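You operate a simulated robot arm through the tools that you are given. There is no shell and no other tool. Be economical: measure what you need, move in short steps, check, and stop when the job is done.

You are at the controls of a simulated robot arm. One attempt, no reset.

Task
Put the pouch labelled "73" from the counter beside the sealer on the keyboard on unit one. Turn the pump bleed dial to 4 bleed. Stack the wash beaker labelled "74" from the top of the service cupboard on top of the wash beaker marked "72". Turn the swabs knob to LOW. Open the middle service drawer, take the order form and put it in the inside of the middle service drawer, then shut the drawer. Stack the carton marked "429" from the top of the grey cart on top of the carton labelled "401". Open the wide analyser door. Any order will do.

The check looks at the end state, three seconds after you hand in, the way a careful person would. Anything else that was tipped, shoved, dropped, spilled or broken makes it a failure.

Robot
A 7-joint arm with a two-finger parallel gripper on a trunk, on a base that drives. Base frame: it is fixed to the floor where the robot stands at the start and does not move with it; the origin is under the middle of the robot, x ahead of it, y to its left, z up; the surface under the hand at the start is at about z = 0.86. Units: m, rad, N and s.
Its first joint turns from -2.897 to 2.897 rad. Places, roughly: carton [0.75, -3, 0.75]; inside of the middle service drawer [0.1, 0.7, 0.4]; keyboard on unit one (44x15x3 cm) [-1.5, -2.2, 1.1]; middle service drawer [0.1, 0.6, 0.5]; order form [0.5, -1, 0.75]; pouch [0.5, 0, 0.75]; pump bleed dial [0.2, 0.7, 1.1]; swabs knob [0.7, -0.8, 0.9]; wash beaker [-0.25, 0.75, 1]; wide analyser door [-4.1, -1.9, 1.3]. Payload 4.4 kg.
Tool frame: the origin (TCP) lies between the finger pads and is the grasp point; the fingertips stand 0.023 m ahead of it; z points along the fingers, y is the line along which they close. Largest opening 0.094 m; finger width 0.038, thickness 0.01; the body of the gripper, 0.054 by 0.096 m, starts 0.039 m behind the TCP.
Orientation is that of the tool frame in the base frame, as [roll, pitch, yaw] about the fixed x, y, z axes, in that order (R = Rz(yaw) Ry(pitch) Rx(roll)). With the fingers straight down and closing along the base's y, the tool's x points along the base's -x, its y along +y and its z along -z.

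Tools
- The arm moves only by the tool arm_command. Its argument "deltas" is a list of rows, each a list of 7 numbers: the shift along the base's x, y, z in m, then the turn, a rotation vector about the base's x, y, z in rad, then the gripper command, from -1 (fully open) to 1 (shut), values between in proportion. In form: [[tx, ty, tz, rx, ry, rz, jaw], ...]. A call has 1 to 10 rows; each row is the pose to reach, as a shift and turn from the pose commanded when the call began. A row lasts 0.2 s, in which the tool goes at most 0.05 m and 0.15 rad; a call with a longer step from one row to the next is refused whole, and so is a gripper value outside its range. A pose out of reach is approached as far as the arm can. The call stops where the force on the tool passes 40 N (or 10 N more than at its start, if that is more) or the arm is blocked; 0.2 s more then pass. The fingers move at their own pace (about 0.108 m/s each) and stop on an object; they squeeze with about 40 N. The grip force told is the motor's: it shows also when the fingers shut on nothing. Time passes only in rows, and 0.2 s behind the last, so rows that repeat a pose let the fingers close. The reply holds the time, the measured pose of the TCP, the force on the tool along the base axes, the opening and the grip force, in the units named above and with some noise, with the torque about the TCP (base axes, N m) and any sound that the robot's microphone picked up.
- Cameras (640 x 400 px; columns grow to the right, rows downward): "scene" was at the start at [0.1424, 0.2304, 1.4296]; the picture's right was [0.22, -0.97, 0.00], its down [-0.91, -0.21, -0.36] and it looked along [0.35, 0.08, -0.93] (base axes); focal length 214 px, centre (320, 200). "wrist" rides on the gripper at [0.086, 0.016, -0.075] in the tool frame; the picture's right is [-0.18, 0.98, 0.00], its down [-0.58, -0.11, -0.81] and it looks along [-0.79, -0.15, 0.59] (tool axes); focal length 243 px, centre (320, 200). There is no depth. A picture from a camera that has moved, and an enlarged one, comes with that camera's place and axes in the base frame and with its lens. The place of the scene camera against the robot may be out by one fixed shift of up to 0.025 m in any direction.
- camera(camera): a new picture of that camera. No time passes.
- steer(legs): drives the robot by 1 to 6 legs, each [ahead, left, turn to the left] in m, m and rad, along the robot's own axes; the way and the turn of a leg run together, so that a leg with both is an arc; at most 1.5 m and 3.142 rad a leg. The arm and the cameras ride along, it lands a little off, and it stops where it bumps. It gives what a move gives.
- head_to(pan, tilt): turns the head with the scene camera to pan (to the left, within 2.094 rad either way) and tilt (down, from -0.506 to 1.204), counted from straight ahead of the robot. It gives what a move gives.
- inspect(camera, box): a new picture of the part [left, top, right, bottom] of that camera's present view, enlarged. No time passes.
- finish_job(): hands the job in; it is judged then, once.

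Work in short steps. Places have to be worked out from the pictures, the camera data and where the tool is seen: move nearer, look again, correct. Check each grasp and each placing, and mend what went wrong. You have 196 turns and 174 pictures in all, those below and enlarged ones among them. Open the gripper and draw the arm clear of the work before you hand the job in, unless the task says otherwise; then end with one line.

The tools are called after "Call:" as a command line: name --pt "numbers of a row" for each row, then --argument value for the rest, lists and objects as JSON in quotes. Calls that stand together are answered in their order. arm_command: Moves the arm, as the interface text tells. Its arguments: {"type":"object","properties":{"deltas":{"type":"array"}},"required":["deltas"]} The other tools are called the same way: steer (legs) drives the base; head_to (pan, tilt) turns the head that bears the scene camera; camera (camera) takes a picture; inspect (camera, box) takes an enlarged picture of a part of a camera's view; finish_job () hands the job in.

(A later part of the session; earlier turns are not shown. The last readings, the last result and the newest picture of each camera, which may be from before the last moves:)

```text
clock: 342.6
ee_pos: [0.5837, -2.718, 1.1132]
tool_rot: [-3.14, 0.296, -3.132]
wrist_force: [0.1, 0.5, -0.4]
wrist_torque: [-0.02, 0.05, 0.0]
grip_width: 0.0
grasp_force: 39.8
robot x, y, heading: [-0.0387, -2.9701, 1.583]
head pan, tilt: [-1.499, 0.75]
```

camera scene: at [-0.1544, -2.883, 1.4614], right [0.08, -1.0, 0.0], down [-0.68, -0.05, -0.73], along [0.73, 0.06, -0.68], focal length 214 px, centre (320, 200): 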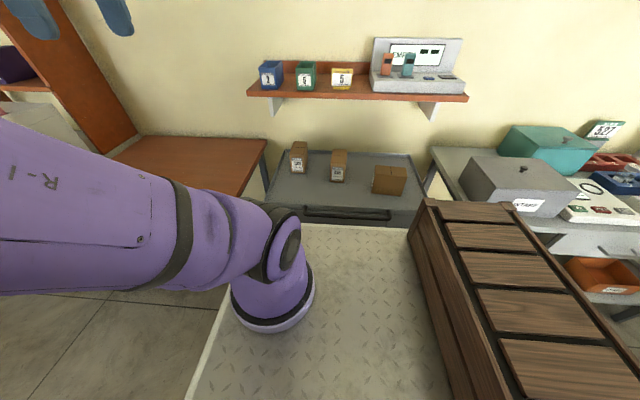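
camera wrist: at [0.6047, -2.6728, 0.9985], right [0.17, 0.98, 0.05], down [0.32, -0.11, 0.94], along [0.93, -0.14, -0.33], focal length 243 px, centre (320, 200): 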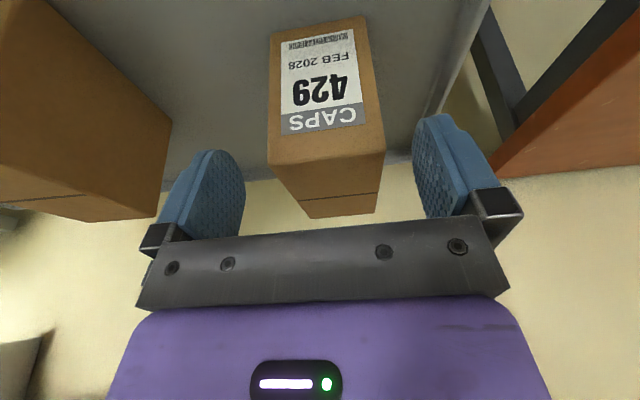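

The jaws closed on nothing. Look where the box is.

Call:
arm_command --pt "0 0 0 0 0 0 -1" --pt "0 0 0 0 0 0 -1"

Call:
inspect --camera "scene" --box '[260, 130, 440, 230]'

Call:
camera --camera "wrist"

```text
clock: 343.1
ee_pos: [0.5833, -2.7189, 1.113]
tool_rot: [-3.141, 0.296, -3.134]
wrist_force: [0.7, 0.2, 0.7]
wrist_torque: [-0.04, 0.01, -0.01]
grip_width: 0.0939
grasp_force: 0.0
robot x, y, heading: [-0.0414, -2.9706, 1.574]
head pan, tilt: [-1.499, 0.75]
```

```text
3.56 times, centred on (350, 180) of scene
camera zoom: at [-0.205, -2.8833, 1.4613], right [0.08, -1.0, 0.0], down [-0.68, -0.05, -0.73], along [0.73, 0.06, -0.68], focal length 763 px, centre (213, 271)
```

zoom: 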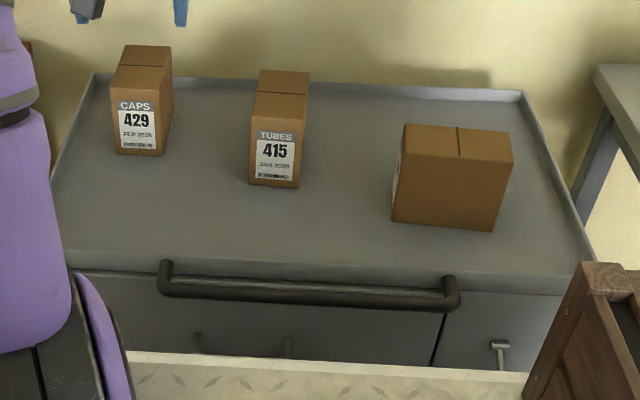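

```text
21 pictures are left
camera wrist: at [0.4788, -2.7038, 1.1604], right [0.17, 0.98, 0.05], down [0.32, -0.11, 0.94], along [0.93, -0.14, -0.33], focal length 243 px, centre (320, 200)
```

wrist: 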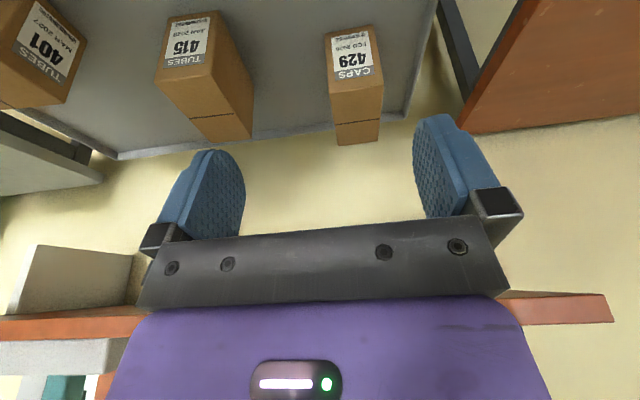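

Triangulating the tape seam: the box top centre is (0.784, −2.686, 0.935) — farther and lower, under a shelf edge at (0.74, 1.19). Tilt more (0.6 rad) and approach along the tool axis.

Call:
arm_command --pt "0.0 0.01 -0.02 0 -0.075 0 -1" --pt "0.02 0.02 -0.05 0 -0.15 0 -1" --pt "0.05 0.033 -0.07 0 -0.225 0 -1" --pt "0.08 0.033 -0.09 0 -0.3 0 -1" --pt "0.101 0.033 -0.102 0 -0.303 0 -1" --pt "0.121 0.033 -0.131 0 -0.303 0 -1" --pt "0.141 0.033 -0.16 0 -0.303 0 -1" --pt "0.155 0.033 -0.18 0 -0.303 0 -1" --pt "0.169 0.033 -0.2 0 -0.303 0 -1" --pt "0.169 0.033 -0.2 0 -0.303 0 -1"

Call:
camera --camera "wrist"

```text
clock: 345.4
ee_pos: [0.7472, -2.6859, 0.914]
tool_rot: [-3.139, 0.599, -3.131]
wrist_force: [-0.4, 0.0, 0.3]
wrist_torque: [0.01, -0.02, 0.02]
grip_width: 0.0938
grasp_force: 0.0
robot x, y, heading: [-0.0391, -2.9696, 1.58]
head pan, tilt: [-1.499, 0.75]
```

```text
20 pictures are left
camera wrist: at [0.6352, -2.6708, 0.9266], right [0.14, 0.98, 0.1], down [0.03, -0.11, 0.99], along [0.99, -0.14, -0.04], focal length 243 px, centre (320, 200)
```

wrist: 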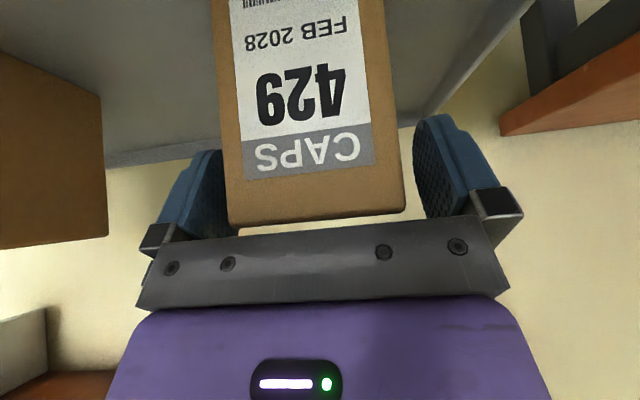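

Now the box is clearly between the pads. Close and lift, backing out from under the shelf.

Call:
arm_command --pt "0 0 0 0 0 0 0" --pt "0 0 0 0 0 0 1" --pt "0 0 0 0 0 0 1" --pt "0 0 0.02 0 0 0 1"

```text
clock: 346.4
ee_pos: [0.7493, -2.6853, 0.9331]
tool_rot: [-3.137, 0.6, -3.129]
wrist_force: [-0.4, -0.7, -3.0]
wrist_torque: [0.0, 0.09, 0.0]
grip_width: 0.0699
grasp_force: 40.3
robot x, y, heading: [-0.0388, -2.9695, 1.578]
head pan, tilt: [-1.499, 0.75]
```

Gripped (70 mm). Lift and back out toward the aisle.

Call:
arm_command --pt "-0.005 0 0.035 0 0 0 1" --pt "-0.03 0 0.075 0 0 0 1" --pt "-0.065 0 0.105 0 0 0 1" --pt "-0.1 0 0.135 0 0 0 1" --pt "-0.14 0 0.155 0 0 0 1" --pt "-0.185 0 0.165 0 0 0 1"

Call:
arm_command --pt "0 -0.03 0 0 0 -0.145 1" --pt "0 -0.06 0 0 0 -0.29 1" --pt "0 -0.09 0 0 0 -0.435 1" --pt "0 -0.12 0 0 0 -0.58 1" --pt "0 -0.15 0 0 0 -0.725 1" --pt "0 -0.18 0 0 0 -0.87 1" --pt "0 -0.21 0 0 0 -1.015 1" --pt "0 -0.24 0 0 0 -1.16 1" --pt "0 -0.27 0 0 0 -1.305 1" --pt "0 -0.3 0 0 0 -1.45 1"

Call:
camera --camera "scene"

```text
clock: 347.8
ee_pos: [0.5635, -2.6844, 1.098]
tool_rot: [-3.137, 0.598, -3.131]
wrist_force: [0.8, -0.2, -2.8]
wrist_torque: [0.0, 0.1, 0.04]
grip_width: 0.0694
grasp_force: 39.6
robot x, y, heading: [-0.0433, -2.9738, 1.574]
head pan, tilt: [-1.499, 0.75]
```

```text
clock: 349.9
ee_pos: [0.5631, -2.9862, 1.0975]
tool_rot: [-3.139, 0.6, 1.703]
wrist_force: [0.0, 0.1, -1.8]
wrist_torque: [0.1, 0.02, 0.02]
grip_width: 0.0696
grasp_force: 40.5
robot x, y, heading: [-0.0388, -2.9737, 1.58]
head pan, tilt: [-1.499, 0.75]
```

```text
19 pictures are left
camera scene: at [-0.2053, -2.8831, 1.4613], right [0.08, -1.0, 0.0], down [-0.68, -0.05, -0.73], along [0.73, 0.06, -0.68], focal length 214 px, centre (320, 200)
```

scene: 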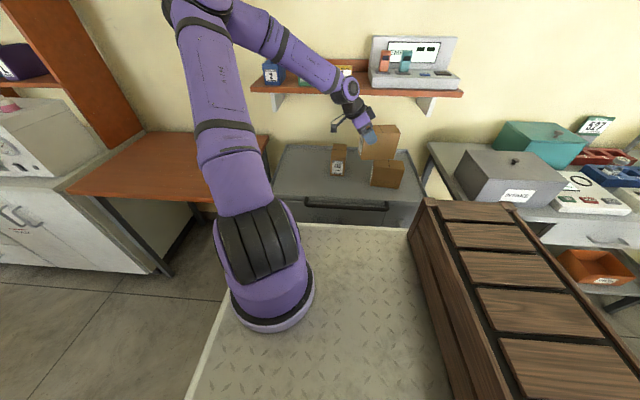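

Move over 401 and finish the yaw, then check with the wrist camera.

Call:
arm_command --pt "0.017 -0.03 0 0 0 -0.045 1" --pt "0.034 -0.06 0 0 0 -0.09 1" --pt "0.05 -0.09 0 0 0 -0.13 1"

Call:
camera --camera "wrist"

Call:
inspect --camera "scene" --box '[310, 90, 450, 220]'

```text
clock: 350.8
ee_pos: [0.6123, -3.0744, 1.0979]
tool_rot: [-3.136, 0.601, 1.574]
wrist_force: [-0.8, 0.2, -2.1]
wrist_torque: [0.08, -0.04, 0.03]
grip_width: 0.0695
grasp_force: 40.3
robot x, y, heading: [-0.0387, -2.9708, 1.577]
head pan, tilt: [-1.499, 0.75]
```

```text
18 pictures are left
camera wrist: at [0.6296, -2.9627, 1.112], right [0.98, -0.15, 0.1], down [-0.1, -0.03, 0.99], along [-0.15, -0.99, -0.04], focal length 243 px, centre (320, 200)
```

wrist: 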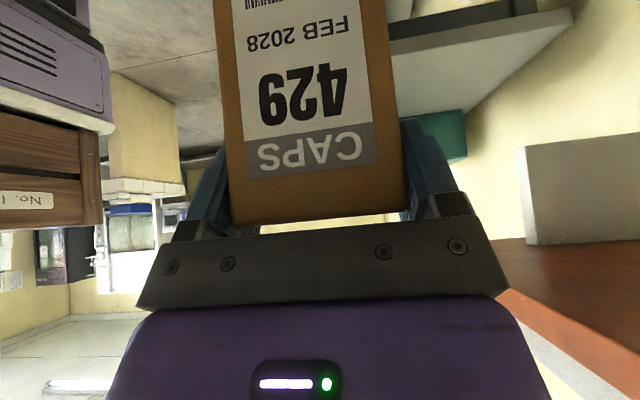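

```text
3.08 times, centred on (380, 155) of scene
camera zoom: at [-0.2053, -2.883, 1.4613], right [0.08, -1.0, 0.0], down [-0.68, -0.05, -0.73], along [0.73, 0.06, -0.68], focal length 660 px, centre (135, 338)
```

zoom: 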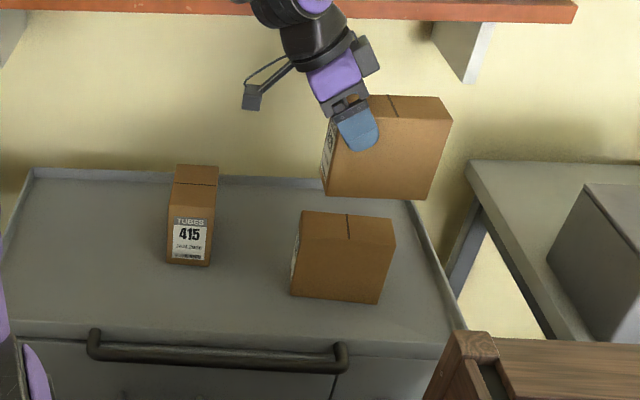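

Comparing edges in the same view: shift +2 cm in y, then lower to just above contact.

Call:
arm_command --pt "0 0.01 0 0 0 0 1" --pt "0 0.02 0 0 0 0 1" --pt "0 0.02 -0.02 0 0 0 1" --pt "0 0.02 -0.04 0 0 0 1" --pt "0 0.02 -0.058 0 0 0 1" --pt "0 0.02 -0.068 0 0 0 1"

Call:
inspect --camera "scene" --box '[310, 90, 450, 220]'

```text
clock: 352.1
ee_pos: [0.6138, -3.055, 1.0304]
tool_rot: [-3.136, 0.598, 1.572]
wrist_force: [-0.3, 0.7, -2.1]
wrist_torque: [0.07, 0.01, 0.05]
grip_width: 0.0698
grasp_force: 40.0
robot x, y, heading: [-0.0376, -2.9707, 1.578]
head pan, tilt: [-1.499, 0.75]
```

```text
3.08 times, centred on (380, 155) of scene
camera zoom: at [-0.2051, -2.8833, 1.4613], right [0.08, -1.0, 0.0], down [-0.68, -0.05, -0.73], along [0.73, 0.06, -0.68], focal length 660 px, centre (135, 338)
```

zoom: 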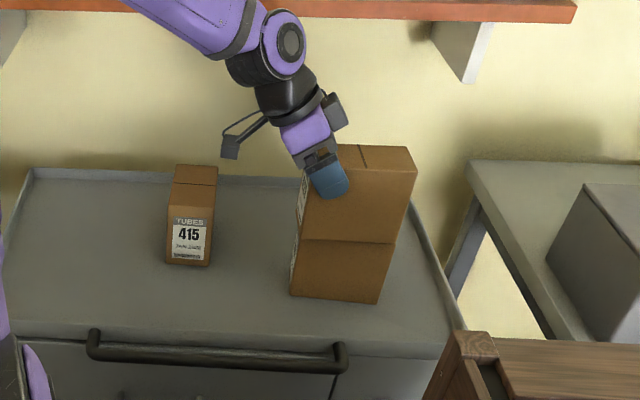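

Aligned well. Lower the last ~1 cm gently.

Call:
arm_command --pt "0 0 -0.004 0 0 0 1" --pt "0 0 -0.007 0 0 0 1" --pt "0 0 -0.01 0 0 0 1"

```text
clock: 352.9
ee_pos: [0.6129, -3.055, 1.0237]
tool_rot: [-3.141, 0.602, 1.571]
wrist_force: [-3.9, 9.2, 26.9]
wrist_torque: [0.14, 0.21, -0.19]
grip_width: 0.0698
grasp_force: 40.4
robot x, y, heading: [-0.0378, -2.9648, 1.576]
head pan, tilt: [-1.499, 0.75]
```

Contact. Ease up slightly, release, and back out along the tool axis.

Call:
arm_command --pt "0 0 0.003 0 0 0 1" --pt "0 0 0.003 0 0 0 0.2" --pt "0 0 0.003 0 0 0 -1" --pt "0 0 0.003 0 0 0 -1" --pt "0 0.015 0.025 0 0 0 -1" --pt "0 0.035 0.055 0 0 0 -1" --pt "0 0.055 0.085 0 0 0 -1" --pt "-0.03 0.075 0.115 0 0 0 -1" --pt "-0.06 0.095 0.14 0 0 0 -1"

Call:
inspect --camera "scene" --box '[310, 90, 450, 220]'

```text
clock: 354.9
ee_pos: [0.5559, -2.9618, 1.1589]
tool_rot: [-3.137, 0.598, 1.572]
wrist_force: [0.2, 0.2, -1.5]
wrist_torque: [0.0, 0.03, -0.02]
grip_width: 0.094
grasp_force: 0.1
robot x, y, heading: [-0.0376, -2.9747, 1.571]
head pan, tilt: [-1.499, 0.75]
```

```text
3.08 times, centred on (380, 155) of scene
camera zoom: at [-0.2042, -2.8835, 1.4614], right [0.08, -1.0, 0.0], down [-0.68, -0.05, -0.73], along [0.73, 0.06, -0.68], focal length 660 px, centre (135, 338)
```

zoom: 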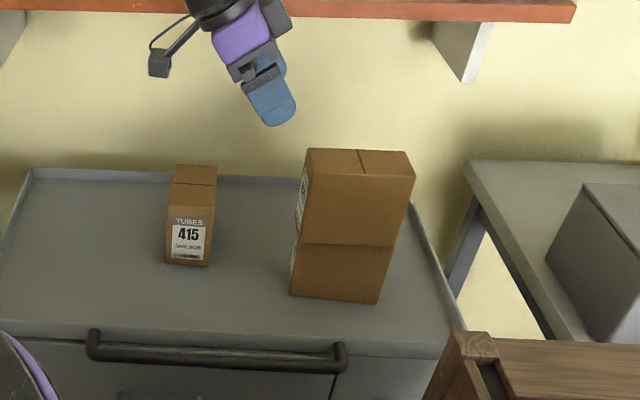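

Carton 429 is stacked on 401. Now fold the arm back to the front, unwinding the wrist, before driving.

Call:
arm_command --pt "-0.025 0.015 0.01 0.08 0 0 -1" --pt "-0.05 0.03 0.02 0.16 0 0 -1" --pt "-0.075 0.045 0.03 0.24 0 0 -1" --pt "-0.1 0.06 0.04 0.32 0 0 -1" --pt "-0.12 0.08 0.06 0.4 0 0 -1" --pt "-0.14 0.1 0.08 0.48 0 0 -1" --pt "-0.16 0.12 0.1 0.56 0 0 -1" --pt "-0.17 0.14 0.12 0.6 0 0 -1"

Call:
arm_command --pt "-0.01 0.03 0.015 0 0 0.145 -1" --pt "-0.02 0.06 0.03 0 0 0.29 -1" --pt "-0.03 0.09 0.045 0 0 0.435 -1" --pt "-0.05 0.12 0.06 0 0 0.58 -1" --pt "-0.07 0.15 0.075 0 0 0.725 -1" --pt "-0.09 0.18 0.09 0 0 0.87 -1" --pt "-0.11 0.21 0.1 0 0 1.015 -1" --pt "-0.13 0.24 0.11 0 0 1.16 -1" --pt "-0.15 0.27 0.12 0 0 1.305 -1" --pt "-0.17 0.3 0.13 0 0 1.45 -1"

Call:
arm_command --pt "-0.01 0.01 0 0 0 0.145 -1" --pt "-0.02 0.02 0 0 0 0.29 -1" --pt "-0.03 0.02 0 0 0 0.435 -1" --pt "-0.04 0.02 0 0 0 0.58 -1" --pt "-0.05 0.02 0 0 0 0.725 -1" --pt "-0.06 0.02 0 0 0 0.87 -1" --pt "-0.07 0.02 0 0 0 1.015 -1" --pt "-0.08 0.02 0 0 0 1.16 -1" --pt "-0.09 0.02 0 0 0 1.305 -1" --pt "-0.1 0.02 0 0 0 1.45 -1"

```text
clock: 356.8
ee_pos: [0.3846, -2.8211, 1.2813]
tool_rot: [-3.137, -0.004, 1.57]
wrist_force: [0.8, -1.3, -0.5]
wrist_torque: [0.0, -0.01, 0.05]
grip_width: 0.0937
grasp_force: 0.0
robot x, y, heading: [-0.0364, -2.9725, 1.576]
head pan, tilt: [-1.499, 0.75]
```

```text
clock: 358.9
ee_pos: [0.2153, -2.5195, 1.4086]
tool_rot: [-3.14, -0.002, 3.024]
wrist_force: [0.0, 0.0, 0.4]
wrist_torque: [0.01, 0.05, 0.01]
grip_width: 0.0942
grasp_force: 0.0
robot x, y, heading: [-0.04, -2.9712, 1.571]
head pan, tilt: [-1.499, 0.75]
```

```text
clock: 361.1
ee_pos: [0.1136, -2.5006, 1.4107]
tool_rot: [-3.138, -0.001, -1.809]
wrist_force: [-0.2, -0.1, -0.3]
wrist_torque: [-0.04, -0.02, -0.03]
grip_width: 0.094
grasp_force: 0.1
robot x, y, heading: [-0.0421, -2.9709, 1.582]
head pan, tilt: [-1.499, 0.75]
```

Arm folded. Drive forward to the cupboard and look.

Call:
steer --legs '[[1.25, 0, -0.01], [1.25, 0, 0]]'

Call:
head_to --pan 0.15 --tilt 0.45

Call:
camera --camera "scene"

```text
clock: 373.3
ee_pos: [0.1296, -0.0208, 1.4111]
tool_rot: [-3.138, 0.002, -1.827]
wrist_force: [0.3, -0.3, 0.4]
wrist_torque: [-0.04, 0.02, -0.03]
grip_width: 0.0939
grasp_force: 0.1
robot x, y, heading: [-0.0316, -0.4871, 1.559]
head pan, tilt: [-1.499, 0.75]
```

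```text
clock: 375.0
ee_pos: [0.1302, -0.0215, 1.4093]
tool_rot: [-3.137, 0.0, -1.827]
wrist_force: [-0.3, -0.2, 0.0]
wrist_torque: [0.03, 0.02, -0.02]
grip_width: 0.0941
grasp_force: 0.1
robot x, y, heading: [-0.0297, -0.4857, 1.556]
head pan, tilt: [0.15, 0.45]
```

```text
14 pictures are left
camera scene: at [-0.2905, -0.3117, 1.4877], right [0.99, 0.14, 0.0], down [0.06, -0.43, -0.9], along [-0.13, 0.89, -0.44], focal length 214 px, centre (320, 200)
```

scene: 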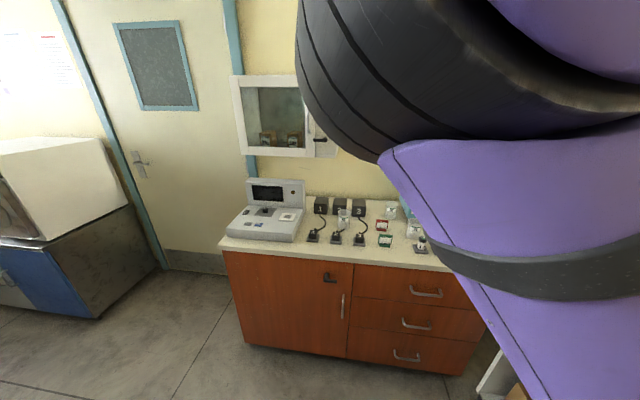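

Move up to the cupboard (y≈−0.07) and take a steep look at its top.

Call:
steer --legs '[[0.42, 0, 0]]'

Call:
head_to --pan 0.2 --tilt 0.75

Call:
camera --camera "scene"

```text
clock: 377.6
ee_pos: [0.1368, 0.4061, 1.4103]
tool_rot: [-3.137, -0.002, -1.831]
wrist_force: [0.3, 0.3, 0.1]
wrist_torque: [0.0, -0.01, 0.0]
grip_width: 0.0937
grasp_force: 0.1
robot x, y, heading: [-0.0257, -0.0609, 1.558]
head pan, tilt: [0.15, 0.45]
```

```text
clock: 378.4
ee_pos: [0.1354, 0.4061, 1.4097]
tool_rot: [-3.137, 0.0, -1.828]
wrist_force: [-0.2, -0.8, -0.4]
wrist_torque: [0.0, -0.01, 0.02]
grip_width: 0.0938
grasp_force: 0.1
robot x, y, heading: [-0.025, -0.0592, 1.555]
head pan, tilt: [0.201, 0.75]
```

```text
13 pictures are left
camera scene: at [-0.2876, 0.1077, 1.4614], right [0.98, 0.19, 0.0], down [0.13, -0.67, -0.73], along [-0.14, 0.72, -0.68], focal length 214 px, centre (320, 200)
```

scene: 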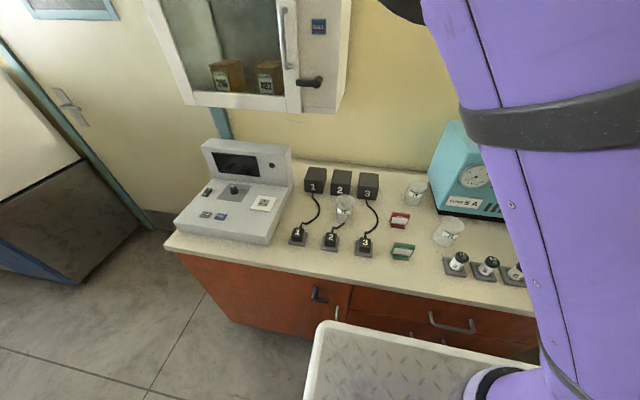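

Zoom once more on the beakers from this closer angle.

Call:
inspect --camera "scene" --box '[325, 165, 475, 255]'

```text
4.27 times, centred on (400, 210) of scene
camera zoom: at [-0.2876, 0.1077, 1.4614], right [0.98, 0.19, 0.0], down [0.13, -0.67, -0.73], along [-0.14, 0.72, -0.68], focal length 915 px, centre (-21, 157)
```

zoom: 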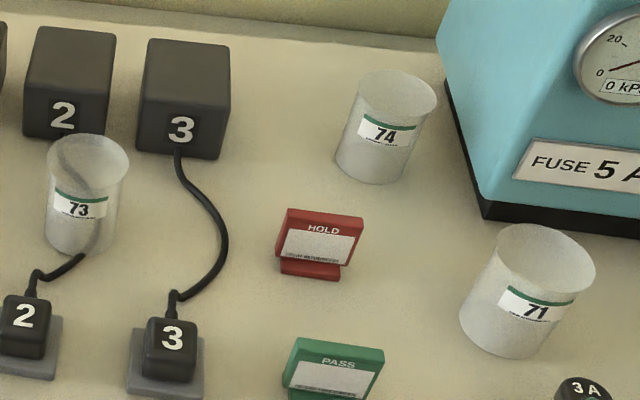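

Still no 72 here. Check the sink bench across the room, where a jug-like vessel was seen.

Call:
head_to --pan 1.6 --tilt 0.14

Call:
inspect --camera "scene" --box '[200, 140, 440, 260]'

```text
clock: 379.9
ee_pos: [0.1362, 0.4063, 1.4107]
tool_rot: [-3.139, -0.001, -1.832]
wrist_force: [-0.4, -0.6, 0.3]
wrist_torque: [0.0, 0.02, -0.01]
grip_width: 0.0941
grasp_force: 0.0
robot x, y, heading: [-0.0253, -0.0593, 1.552]
head pan, tilt: [1.6, 0.14]
```

```text
2.67 times, centred on (320, 200) of scene
camera zoom: at [-0.3648, 0.0248, 1.5166], right [-0.02, 1.0, 0.0], down [0.14, 0.0, -0.99], along [-0.99, -0.01, -0.14], focal length 572 px, centre (320, 200)
```

zoom: 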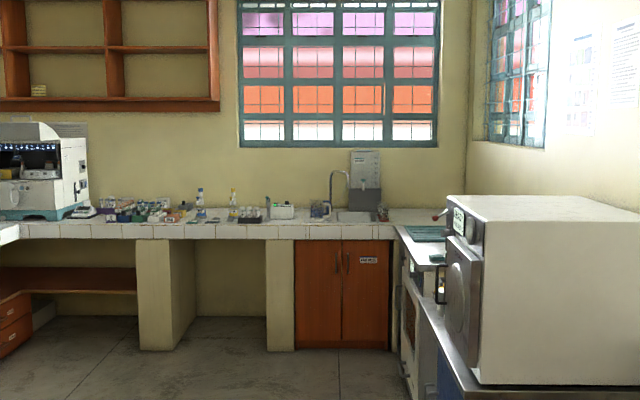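

Zoom on the vessel by the sink.

Call:
inspect --camera "scene" --box '[284, 188, 352, 218]'

```text
9.41 times, centred on (318, 203) of scene
camera zoom: at [-0.3648, 0.0248, 1.5166], right [-0.02, 1.0, 0.0], down [0.14, 0.0, -0.99], along [-0.99, -0.01, -0.14], focal length 2019 px, centre (339, 172)
```

zoom: 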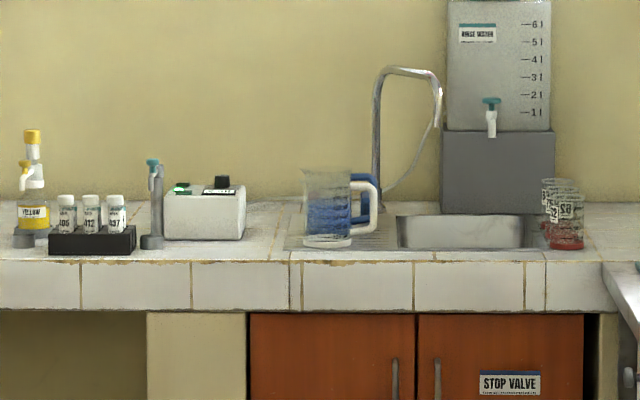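

Not matching labels. Check behind the pump with the wrist camera from above it.

Call:
arm_command --pt "0.01 0.04 0.005 0 0 0.05 -1" --pt "0.02 0.08 0.01 0 0 0.1 -1" --pt "0.03 0.12 0.015 0 0 0.15 -1" --pt "0.04 0.16 0.02 0 0 0.2 -1" --pt "0.05 0.2 0.02 0 0 0.25 -1"

Call:
camera --camera "wrist"

```text
clock: 381.1
ee_pos: [0.1844, 0.6081, 1.4323]
tool_rot: [-3.138, 0.002, -1.581]
wrist_force: [-0.6, 0.6, 0.0]
wrist_torque: [0.01, -0.02, 0.01]
grip_width: 0.0941
grasp_force: 0.0
robot x, y, heading: [-0.0245, -0.0597, 1.561]
head pan, tilt: [1.6, 0.14]
```

```text
9 pictures are left
camera wrist: at [0.1677, 0.5207, 1.5072], right [-0.98, 0.19, 0.0], down [0.11, 0.58, 0.81], along [0.16, 0.79, -0.59], focal length 243 px, centre (320, 200)
```

wrist: 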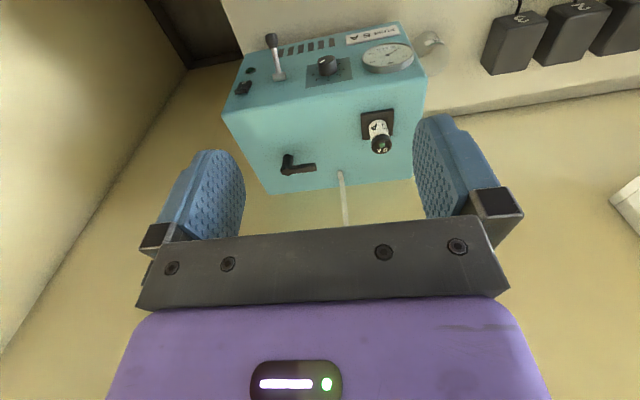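

Nothing behind the pump. The labelled cups right of the sink deserve a tight zoom.

Call:
inspect --camera "scene" --box '[334, 196, 354, 210]'

```text
16.00 times, centred on (344, 203) of scene
camera zoom: at [-0.3654, 0.0242, 1.5166], right [-0.02, 1.0, 0.0], down [0.14, 0.0, -0.99], along [-0.99, -0.02, -0.14], focal length 3432 px, centre (-64, 152)
```

zoom: 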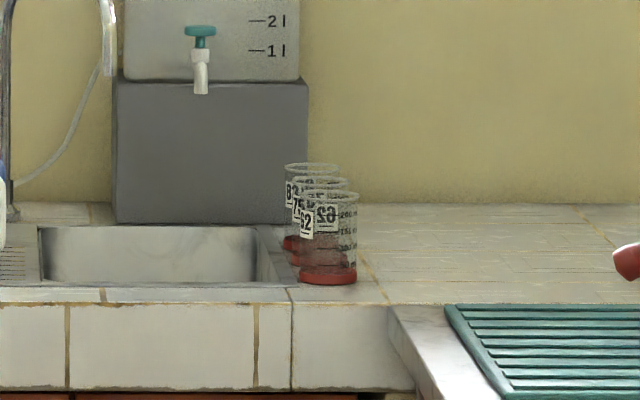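

Not those. The grey instrument could hide something behind it; place the wrist camera at x≈−0.1 looking along the wall toward −x.

Call:
arm_command --pt "-0.028 0.017 -0.01 0 0 0.145 -1" --pt "-0.056 0.034 -0.02 0 0 0.29 -1" --pt "-0.084 0.051 -0.03 0 0 0.435 -1" --pt "-0.112 0.068 -0.04 0 0 0.58 -1" --pt "-0.14 0.085 -0.05 0 0 0.725 -1" --pt "-0.168 0.102 -0.06 0 0 0.87 -1" --pt "-0.196 0.119 -0.07 0 0 1.015 -1" --pt "-0.224 0.136 -0.08 0 0 1.16 -1" --pt "-0.252 0.153 -0.09 0 0 1.305 -1" --pt "-0.28 0.17 -0.1 0 0 1.45 -1"

Call:
camera --camera "wrist"

```text
clock: 383.3
ee_pos: [-0.0934, 0.7761, 1.3298]
tool_rot: [-3.137, -0.001, -0.129]
wrist_force: [1.0, -0.7, 0.8]
wrist_torque: [0.01, 0.02, 0.02]
grip_width: 0.094
grasp_force: 0.1
robot x, y, heading: [-0.0247, -0.0616, 1.556]
head pan, tilt: [1.6, 0.14]
```

```text
7 pictures are left
camera wrist: at [-0.0099, 0.7475, 1.4049], right [-0.31, -0.95, 0.0], down [-0.56, 0.18, 0.81], along [-0.77, 0.25, -0.59], focal length 243 px, centre (320, 200)
```

wrist: 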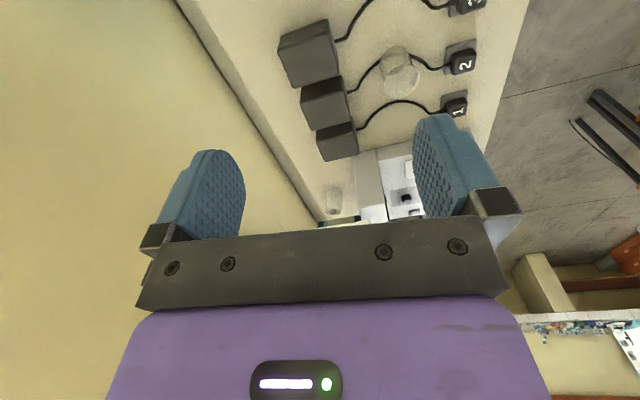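

Found one: a beaker stands behind the instrument by the wall. Zoom on it.

Call:
inspect --camera "wrist" --box '[290, 130, 420, 228]'

```text
4.08 times, centred on (355, 179) of wrist
camera zoom: at [-0.0099, 0.7475, 1.4049], right [-0.31, -0.95, 0.0], down [-0.56, 0.18, 0.81], along [-0.77, 0.25, -0.59], focal length 990 px, centre (177, 286)
```

zoom: 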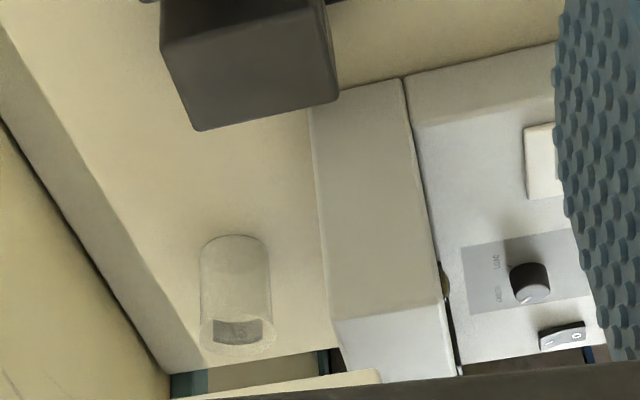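

It must be "72": at about (−0.687, 0.911) behind the instrument, best reached later from the cupboard's left end. First pick up 74: return yaw, then tilt the tool forward.

Call:
arm_command --pt "0.005 -0.028 -0.005 0 0 -0.144 -1" --pt "0.01 -0.056 -0.01 0 0 -0.288 -1" --pt "0.015 -0.084 -0.015 0 0 -0.432 -1" --pt "0.02 -0.112 -0.02 0 0 -0.576 -1" --pt "0.025 -0.14 -0.025 0 0 -0.72 -1" --pt "0.03 -0.168 -0.03 0 0 -0.864 -1" --pt "0.035 -0.196 -0.035 0 0 -1.008 -1" --pt "0.04 -0.224 -0.04 0 0 -1.152 -1" --pt "0.045 -0.252 -0.045 0 0 -1.296 -1" --pt "0.05 -0.28 -0.05 0 0 -1.44 -1"

Call:
arm_command --pt "0 0.01 -0.01 0.13 0 0 -1" --pt "0 0.02 -0.02 0.26 0 0 -1" --pt "0 0.03 -0.04 0.39 0 0 -1" --pt "0 0.04 -0.06 0.52 0 0 -1" --pt "0 0.05 -0.09 0.65 0 0 -1" --pt "0 0.06 -0.12 0.78 0 0 -1" --pt "0 0.07 -0.15 0.9 0 0 -1"

Call:
camera --camera "wrist"

```text
clock: 385.5
ee_pos: [-0.0433, 0.4972, 1.2803]
tool_rot: [-3.138, -0.002, -1.573]
wrist_force: [0.2, 0.7, -0.7]
wrist_torque: [-0.06, -0.05, 0.0]
grip_width: 0.0943
grasp_force: 0.0
robot x, y, heading: [-0.0266, -0.0591, 1.557]
head pan, tilt: [1.6, 0.14]
```

```text
clock: 387.3
ee_pos: [-0.3041, 0.4447, 1.1619]
tool_rot: [3.081, 0.926, -0.96]
wrist_force: [-0.1, -1.1, -0.7]
wrist_torque: [0.02, -0.01, -0.04]
grip_width: 0.094
grasp_force: 0.1
out of reach, approached as far as the arm can: row 6, 7
robot x, y, heading: [-0.0262, -0.0604, 1.555]
head pan, tilt: [1.6, 0.14]
stopped in row 7: the arm was blocked; the commanded pose is now the measured one
```

```text
5 pictures are left
camera wrist: at [-0.2499, 0.3453, 1.1377], right [-0.84, -0.51, 0.18], down [0.3, -0.15, 0.94], along [-0.46, 0.85, 0.27], focal length 243 px, centre (320, 200)
```

wrist: 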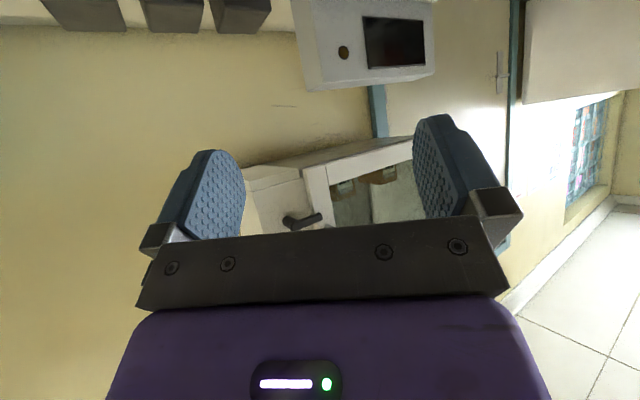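

Too close to the base for that tilt. Move outward and correct the yaw.

Call:
arm_command --pt "0.03 0.025 0.01 0 0 -0.08 -1" --pt "0.06 0.05 0.02 0 0 -0.16 -1" --pt "0.09 0.075 0.03 0 0 -0.24 -1" --pt "0.12 0.1 0.03 0 0 -0.32 -1" --pt "0.15 0.125 0.03 0 0 -0.4 -1" --pt "0.18 0.15 0.03 0 0 -0.48 -1" --pt "0.215 0.175 0.03 0 0 -0.55 -1" --pt "0.25 0.2 0.03 0 0 -0.61 -1" --pt "0.265 0.215 0.03 0 0 -0.61 -1"

```text
clock: 389.3
ee_pos: [-0.0417, 0.6611, 1.1901]
tool_rot: [3.077, 0.929, -1.573]
wrist_force: [0.0, -0.6, 0.3]
wrist_torque: [-0.03, -0.02, -0.01]
grip_width: 0.0941
grasp_force: 0.1
out of reach, approached as far as the arm can: row 1, 2
robot x, y, heading: [-0.0264, -0.0582, 1.558]
head pan, tilt: [1.6, 0.14]
```

Now at a good posture. Fix the slight roll, descend to a standoff in front of beaker 74, and look.

Call:
arm_command --pt "0.002 0.008 -0.045 0 -0.019 -0.025 -1" --pt "0.004 0.016 -0.09 0 -0.038 -0.051 -1" --pt "0.006 0.024 -0.135 0 -0.038 -0.051 -1" --pt "0.007 0.03 -0.17 0 -0.038 -0.051 -1" --pt "0.007 0.033 -0.195 0 -0.038 -0.051 -1"

Call:
camera --camera "wrist"

```text
clock: 390.5
ee_pos: [-0.0316, 0.6925, 0.9937]
tool_rot: [3.141, 0.926, -1.574]
wrist_force: [0.3, -0.3, 0.1]
wrist_torque: [-0.02, 0.0, 0.02]
grip_width: 0.094
grasp_force: 0.1
robot x, y, heading: [-0.0253, -0.0613, 1.562]
head pan, tilt: [1.6, 0.14]
```

```text
4 pictures are left
camera wrist: at [-0.0471, 0.5815, 0.9705], right [-0.98, 0.11, 0.15], down [0.11, -0.3, 0.95], along [0.15, 0.95, 0.28], focal length 243 px, centre (320, 200)
```

wrist: 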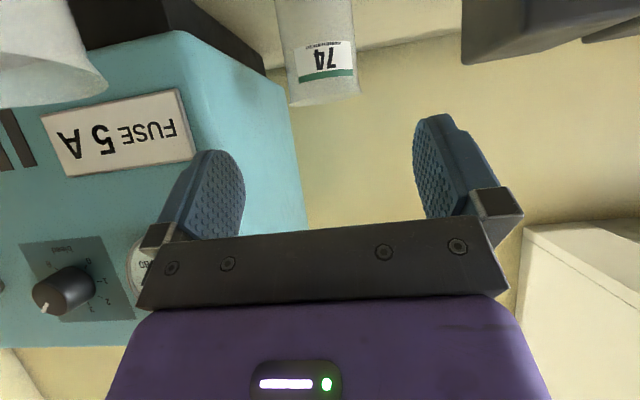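

Beaker 74's rim centre is in line (x≈−0.031, y≈0.795, rim z≈0.945). Advance along the tool axis and grip.

Call:
arm_command --pt "0 0.026 -0.02 0 0 0 -1" --pt "0 0.052 -0.04 0 0 0 -1" --pt "0 0.078 -0.06 0 0 0 -1" --pt "0 0.102 -0.078 0 0 0 -1" --pt "0 0.102 -0.078 0 0 0 -0.3" --pt "0 0.102 -0.078 0 0 0 0.4" --pt "0 0.102 -0.078 0 0 0 1" --pt "0 0.102 -0.078 0 0 0 1"

```text
clock: 392.3
ee_pos: [-0.0319, 0.7945, 0.9176]
tool_rot: [3.141, 0.926, -1.574]
wrist_force: [0.3, 0.7, 0.9]
wrist_torque: [0.11, 0.04, 0.04]
grip_width: 0.06
grasp_force: 39.9
robot x, y, heading: [-0.0255, -0.0578, 1.559]
head pan, tilt: [1.6, 0.14]
```

Beaker 74 gripped (60 mm). Lift straight up and retract.

Call:
arm_command --pt "0 0 0.02 0 0 0 1" --pt "0 0 0.06 0 0 0 1" --pt "0 0 0.105 0 0 0 1" --pt "0 0 0.15 0 0 0 1" --pt "0 0 0.195 0 0 0 1" --pt "0 0 0.24 0 0 0 1" --pt "0 -0.03 0.275 0 0 0 1" --pt "0 -0.075 0.29 0 0 0 1" --pt "0 -0.12 0.3 0 0 0 1"

Call:
steer --legs '[[-0.4, 0, 0], [0, 0, -1.55]]'

```text
clock: 394.3
ee_pos: [-0.0312, 0.6758, 1.2172]
tool_rot: [-3.138, 0.927, -1.574]
wrist_force: [-0.5, 0.6, -0.5]
wrist_torque: [-0.01, 0.0, -0.04]
grip_width: 0.0598
grasp_force: 40.0
robot x, y, heading: [-0.0247, -0.0613, 1.551]
head pan, tilt: [1.6, 0.14]
```

```text
clock: 400.6
ee_pos: [0.7037, -0.4324, 1.2177]
tool_rot: [-3.141, 0.928, -3.109]
wrist_force: [-28.1, 5.4, 0.1]
wrist_torque: [0.16, 0.77, 0.12]
grip_width: 0.0599
grasp_force: 40.2
robot x, y, heading: [-0.0271, -0.4631, 0.021]
head pan, tilt: [1.6, 0.14]
```

There is a −28 N contact: the beaker touches the shelf. Retract at once.

Call:
arm_command --pt "-0.03 0 0 0 0 0 1" --pt "-0.07 0 0 0 0 0 1" --pt "-0.11 0 0 0 0 0 1" --pt "-0.14 0 0 0 0 0 1"

Call:
camera --camera "wrist"

```text
clock: 401.6
ee_pos: [0.5969, -0.4197, 1.2394]
tool_rot: [-3.141, 0.926, -3.107]
wrist_force: [0.7, 1.0, -1.4]
wrist_torque: [0.02, 0.03, 0.0]
grip_width: 0.0598
grasp_force: 40.0
out of reach, approached as far as the arm can: row 3, 4
robot x, y, heading: [-0.0296, -0.4658, 0.02]
head pan, tilt: [1.6, 0.14]
```

```text
3 pictures are left
camera wrist: at [0.484, -0.4082, 1.216], right [0.08, 0.99, 0.15], down [-0.29, -0.12, 0.95], along [0.95, -0.12, 0.28], focal length 243 px, centre (320, 200)
```

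wrist: 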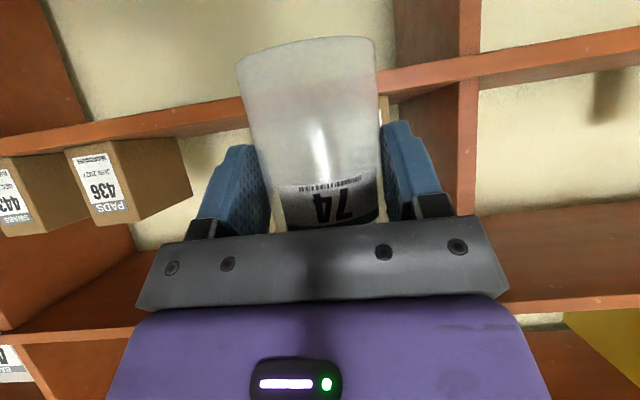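

Beaker still held. Strafe left to y≈0 and reverse along the corridor to x≈−1.05.

Call:
steer --legs '[[-0.02, 0.48, -0.02], [-1.0, 0.0, 0]]'

```text
clock: 409.2
ee_pos: [-0.4294, 0.0367, 1.2401]
tool_rot: [-3.141, 0.929, -3.133]
wrist_force: [-0.2, 0.6, -1.2]
wrist_torque: [-0.02, 0.04, 0.0]
grip_width: 0.0599
grasp_force: 40.2
robot x, y, heading: [-1.0553, 0.0089, -0.005]
head pan, tilt: [1.6, 0.14]
```

Tool already points +x as needed. Nudge the robot left 4 cm and swing the arm to the left side in arcs.

Call:
steer --legs '[[0, 0.04, 0]]'

Call:
arm_command --pt "-0.005 0.045 0 0 0 0 1" --pt "-0.01 0.09 0 0 0 0 1" --pt "-0.02 0.135 0 0 0 0 1" --pt "-0.03 0.18 0 0 0 0 1" --pt "-0.04 0.225 0 0 0 0 1" --pt "-0.055 0.27 0 0 0 0 1" --pt "-0.07 0.315 0 0 0 0 1" --pt "-0.1 0.35 0 0 0 0 1" --pt "-0.135 0.38 0 0 0 0 1" --pt "-0.17 0.41 0 0 0 0 1"

```text
clock: 410.1
ee_pos: [-0.4284, 0.0768, 1.2401]
tool_rot: [-3.139, 0.927, -3.133]
wrist_force: [-0.3, -0.1, -0.9]
wrist_torque: [0.01, 0.0, 0.0]
grip_width: 0.0599
grasp_force: 39.9
robot x, y, heading: [-1.0528, 0.0453, -0.0]
head pan, tilt: [1.6, 0.14]
```

```text
clock: 411.7
ee_pos: [-0.4745, 0.3546, 1.2563]
tool_rot: [2.937, 0.793, 2.96]
wrist_force: [0.6, 0.7, -1.2]
wrist_torque: [0.0, 0.04, 0.01]
grip_width: 0.0599
grasp_force: 40.1
robot x, y, heading: [-1.0561, 0.0449, -0.006]
head pan, tilt: [1.6, 0.14]
stopped in row 8: the arm was blocked; the commanded pose is now the measured one
```

Blocked on the mast side. Better to face −x so the beaker spot is on the robot's free right side. Bring the arm back to the front first.

Call:
arm_command --pt "0.01 -0.04 0 -0.01 -0.03 -0.015 1" --pt "0.02 -0.08 0 -0.022 -0.06 -0.03 1" --pt "0.03 -0.12 0 -0.033 -0.09 -0.045 1" --pt "0.035 -0.16 0 -0.044 -0.116 -0.059 1" --pt "0.04 -0.2 -0.005 -0.044 -0.116 -0.059 1" --pt "0.045 -0.24 -0.01 -0.044 -0.116 -0.059 1" --pt "0.045 -0.28 -0.015 -0.044 -0.116 -0.059 1" --pt "0.045 -0.32 -0.015 -0.044 -0.116 -0.059 1"

Call:
steer --legs '[[-0.7, -0.15, 0], [-0.6, -0.3, 0]]'

```text
clock: 413.5
ee_pos: [-0.4233, 0.04, 1.2498]
tool_rot: [2.973, 0.919, 2.932]
wrist_force: [-0.4, 0.4, -0.9]
wrist_torque: [-0.02, 0.03, -0.07]
grip_width: 0.0599
grasp_force: 40.1
out of reach, approached as far as the arm can: row 8
robot x, y, heading: [-1.0533, 0.0497, -0.003]
head pan, tilt: [1.6, 0.14]
```

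```text
clock: 420.7
ee_pos: [-1.7211, -0.4039, 1.2488]
tool_rot: [2.971, 0.92, 2.927]
wrist_force: [0.7, -0.9, -0.2]
wrist_torque: [-0.02, -0.01, 0.01]
grip_width: 0.06
grasp_force: 40.1
robot x, y, heading: [-2.3542, -0.3917, 0.0]
head pan, tilt: [1.6, 0.14]
```

Turn 180° to the right in the open area, then reverse back toward the cupboard's front.

Call:
steer --legs '[[0, 0, -3.14]]'

Call:
steer --legs '[[-0.65, -0.33, 0], [-0.62, -0.09, 0]]'

```text
clock: 428.4
ee_pos: [-2.9839, -0.4072, 1.2488]
tool_rot: [2.971, 0.919, -0.179]
wrist_force: [0.4, -0.4, -0.6]
wrist_torque: [0.0, -0.01, 0.01]
grip_width: 0.0601
grasp_force: 40.1
robot x, y, heading: [-2.3519, -0.3937, -3.107]
head pan, tilt: [1.6, 0.14]
```

```text
clock: 435.5
ee_pos: [-1.7258, 0.0539, 1.2488]
tool_rot: [2.972, 0.919, -0.196]
wrist_force: [0.1, 0.0, -0.7]
wrist_torque: [0.02, -0.01, 0.01]
grip_width: 0.0601
grasp_force: 40.1
robot x, y, heading: [-1.0919, 0.0532, -3.131]
head pan, tilt: [1.6, 0.14]
```

Move 8 cm closer and start swinging the arm clockwise around the right side (fixing the small spin of the tool).

Call:
steer --legs '[[-0.08, 0, 0]]'

Call:
arm_command --pt "0.0016 0.0446 0 0.035 0 0.025 1" --pt "0.0062 0.089 0 0.07 0 0.05 1" --pt "0.014 0.133 0 0.103 0 0.076 1" --pt "0.0248 0.1764 0 0.103 0 0.076 1" --pt "0.0386 0.2189 0 0.103 0 0.076 1" --pt "0.0553 0.2603 0 0.103 0 0.076 1" --pt "0.0749 0.3005 0 0.103 0 0.076 1" --pt "0.0973 0.3391 0 0.103 0 0.076 1" --pt "0.1222 0.3762 0 0.103 0 0.076 1" --pt "0.1497 0.4114 0 0.103 0 0.076 1"

```text
clock: 436.5
ee_pos: [-1.6445, 0.0525, 1.2491]
tool_rot: [2.971, 0.92, -0.194]
wrist_force: [0.4, 0.9, -0.6]
wrist_torque: [0.0, 0.03, -0.04]
grip_width: 0.0599
grasp_force: 39.5
robot x, y, heading: [-1.0146, 0.0565, -3.118]
head pan, tilt: [1.6, 0.14]
```

```text
clock: 438.7
ee_pos: [-1.4974, 0.465, 1.2495]
tool_rot: [3.141, 0.928, 0.021]
wrist_force: [-0.3, -0.3, -0.2]
wrist_torque: [0.03, -0.03, -0.01]
grip_width: 0.0602
grasp_force: 40.4
out of reach, approached as far as the arm can: row 1, 2, 3, 4
robot x, y, heading: [-1.0111, 0.0579, -3.122]
head pan, tilt: [1.6, 0.14]
```

Orientation is clean. Continue the swing with yaw.

Call:
arm_command --pt "0.026 0.037 0 0 0 -0.145 1" --pt "0.055 0.072 0 0 0 -0.29 1" --pt "0.087 0.105 0 0 0 -0.435 1" --pt "0.121 0.136 0 0 0 -0.58 1" --pt "0.1575 0.165 0 0 0 -0.725 1" --pt "0.196 0.191 0 0 0 -0.87 1" --pt "0.237 0.215 0 0 0 -1.015 1" --pt "0.28 0.236 0 0 0 -1.16 1" --pt "0.323 0.259 0 0 0 -1.305 1" --pt "0.368 0.278 0 0 0 -1.45 1"

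Call:
arm_command --pt "0.01 0.02 -0.01 0 0 -0.145 1" --pt "0.02 0.04 -0.02 0 0 -0.29 1" --pt "0.03 0.06 -0.03 0 0 -0.435 1" --pt "0.04 0.08 -0.045 0 0 -0.58 1" --pt "0.05 0.1 -0.06 0 0 -0.725 1" --pt "0.06 0.115 -0.075 0 0 -0.87 1" --pt "0.07 0.13 -0.09 0 0 -1.015 1" --pt "0.08 0.14 -0.105 0 0 -1.16 1" --pt "0.09 0.15 -0.12 0 0 -1.305 1" --pt "0.1 0.155 -0.13 0 0 -1.45 1"

```text
clock: 440.9
ee_pos: [-1.129, 0.7412, 1.2494]
tool_rot: [3.141, 0.929, -1.432]
wrist_force: [0.3, 1.0, -0.4]
wrist_torque: [0.02, 0.0, 0.01]
grip_width: 0.0599
grasp_force: 40.0
robot x, y, heading: [-1.015, 0.0573, -3.121]
head pan, tilt: [1.6, 0.14]
```

```text
clock: 443.1
ee_pos: [-1.0268, 0.8971, 1.1192]
tool_rot: [3.141, 0.929, -2.883]
wrist_force: [-0.3, -0.4, 0.2]
wrist_torque: [0.01, 0.04, 0.05]
grip_width: 0.0597
grasp_force: 40.0
out of reach, approached as far as the arm can: row 2
robot x, y, heading: [-1.0131, 0.0604, -3.121]
head pan, tilt: [1.6, 0.14]
```

The arm reached the left side. Finish the yaw and move to a standoff left of beaker 72.

Call:
arm_command --pt "0.02 0.005 -0.015 0 0 -0.13 1" --pt "0.05 0.01 -0.03 0 0 -0.258 1" --pt "0.085 0.015 -0.05 0 0 -0.258 1" --pt "0.12 0.015 -0.07 0 0 -0.258 1" --pt "0.15 0.015 -0.08 0 0 -0.258 1"

Call:
camera --camera "wrist"

```text
clock: 444.3
ee_pos: [-0.8778, 0.9108, 1.0395]
tool_rot: [-3.141, 0.929, -3.136]
wrist_force: [0.6, 0.1, -0.2]
wrist_torque: [-0.02, -0.01, -0.02]
grip_width: 0.0601
grasp_force: 39.9
robot x, y, heading: [-1.0136, 0.0602, -3.121]
head pan, tilt: [1.6, 0.14]
```

```text
2 pictures are left
camera wrist: at [-0.9888, 0.9261, 1.0158], right [0.11, 0.98, 0.15], down [-0.3, -0.11, 0.95], along [0.95, -0.14, 0.28], focal length 243 px, centre (320, 200)
```

wrist: 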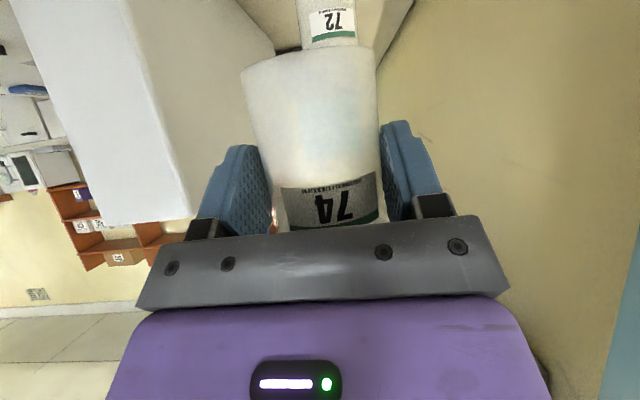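

"72" confirmed directly ahead. Relative measurement: move +0.169 in x, +2.5 mm in y. Advance at this height.

Call:
arm_command --pt "0.042 0.001 0.002 0 0 0 1" --pt "0.084 0.001 0.002 0 0 0 1" --pt "0.126 0.002 0.002 0 0 0 1" --pt "0.155 0.0025 0.002 0 0 0 1" --pt "0.169 0.0025 0.002 0 0 0 1" --pt "0.169 0.0025 0.002 0 0 0 1"

```text
clock: 445.7
ee_pos: [-0.7139, 0.9143, 1.0436]
tool_rot: [3.141, 0.929, -3.139]
wrist_force: [-0.1, 0.0, 0.0]
wrist_torque: [0.04, 0.0, -0.02]
grip_width: 0.0601
grasp_force: 39.8
out of reach, approached as far as the arm can: row 5, 6
robot x, y, heading: [-1.0142, 0.0556, -3.123]
head pan, tilt: [1.6, 0.14]
```

At the reach limit 5 mm short. Pull the arm back 3 cm, drive the base 3.5 cm closer.

Call:
arm_command --pt "-0.015 0 0 0 0 0 1" --pt "-0.03 0 0 0 0 0 1"

Call:
steer --legs '[[-0.035, 0, 0]]'

```text
clock: 446.3
ee_pos: [-0.7449, 0.9151, 1.0435]
tool_rot: [3.14, 0.929, -3.14]
wrist_force: [0.0, -0.3, -0.6]
wrist_torque: [0.0, 0.0, 0.0]
grip_width: 0.0599
grasp_force: 40.3
robot x, y, heading: [-1.0142, 0.0546, -3.128]
head pan, tilt: [1.6, 0.14]
```

```text
clock: 447.2
ee_pos: [-0.7138, 0.9158, 1.0408]
tool_rot: [-3.137, 0.929, -3.132]
wrist_force: [0.7, -0.1, -0.4]
wrist_torque: [0.05, -0.01, -0.01]
grip_width: 0.06
grasp_force: 40.3
robot x, y, heading: [-0.9766, 0.0562, -3.12]
head pan, tilt: [1.6, 0.14]
```

Fine-adjust and lower in small steps.

Call:
arm_command --pt "0.005 -0.002 -0.01 0 0 0 1" --pt "0.005 -0.002 -0.018 0 0 0 1" --pt "0.005 -0.002 -0.024 0 0 0 1"

```text
clock: 448.0
ee_pos: [-0.7071, 0.9149, 1.0156]
tool_rot: [-3.137, 0.928, -3.133]
wrist_force: [-0.7, 0.1, -0.7]
wrist_torque: [-0.04, 0.0, 0.02]
grip_width: 0.0597
grasp_force: 39.6
robot x, y, heading: [-0.9786, 0.0575, -3.125]
head pan, tilt: [1.6, 0.14]
```

Call:
arm_command --pt "-0.001 0 -0.004 0 0 0 1" --pt "-0.001 0 -0.007 0 0 0 1"

```text
clock: 448.6
ee_pos: [-0.7094, 0.9132, 1.0104]
tool_rot: [-3.138, 0.927, -3.134]
wrist_force: [0.0, -0.4, -1.0]
wrist_torque: [0.04, 0.01, 0.01]
grip_width: 0.0599
grasp_force: 40.2
robot x, y, heading: [-0.9773, 0.0569, -3.119]
head pan, tilt: [1.6, 0.14]
```

No contact yet; continue a few millimetres.

Call:
arm_command --pt "0 0 -0.003 0 0 0 1" --pt "0 0 -0.006 0 0 0 1"

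```text
clock: 449.2
ee_pos: [-0.7085, 0.9133, 1.0048]
tool_rot: [-3.138, 0.928, -3.133]
wrist_force: [0.8, -1.4, 1.4]
wrist_torque: [-0.03, -0.05, -0.03]
grip_width: 0.0598
grasp_force: 40.1
robot x, y, heading: [-0.9767, 0.0585, -3.12]
head pan, tilt: [1.6, 0.14]
```

Call:
arm_command --pt "0 0 -0.003 0 0 0 1" --pt "0 0 -0.005 0 0 0 1"

```text
clock: 449.8
ee_pos: [-0.7082, 0.914, 1.0031]
tool_rot: [3.139, 0.931, -3.139]
wrist_force: [-1.0, -1.6, 28.7]
wrist_torque: [-0.05, -1.25, -0.08]
grip_width: 0.0605
grasp_force: 39.5
robot x, y, heading: [-0.9787, 0.0558, -3.121]
head pan, tilt: [1.6, 0.14]
```

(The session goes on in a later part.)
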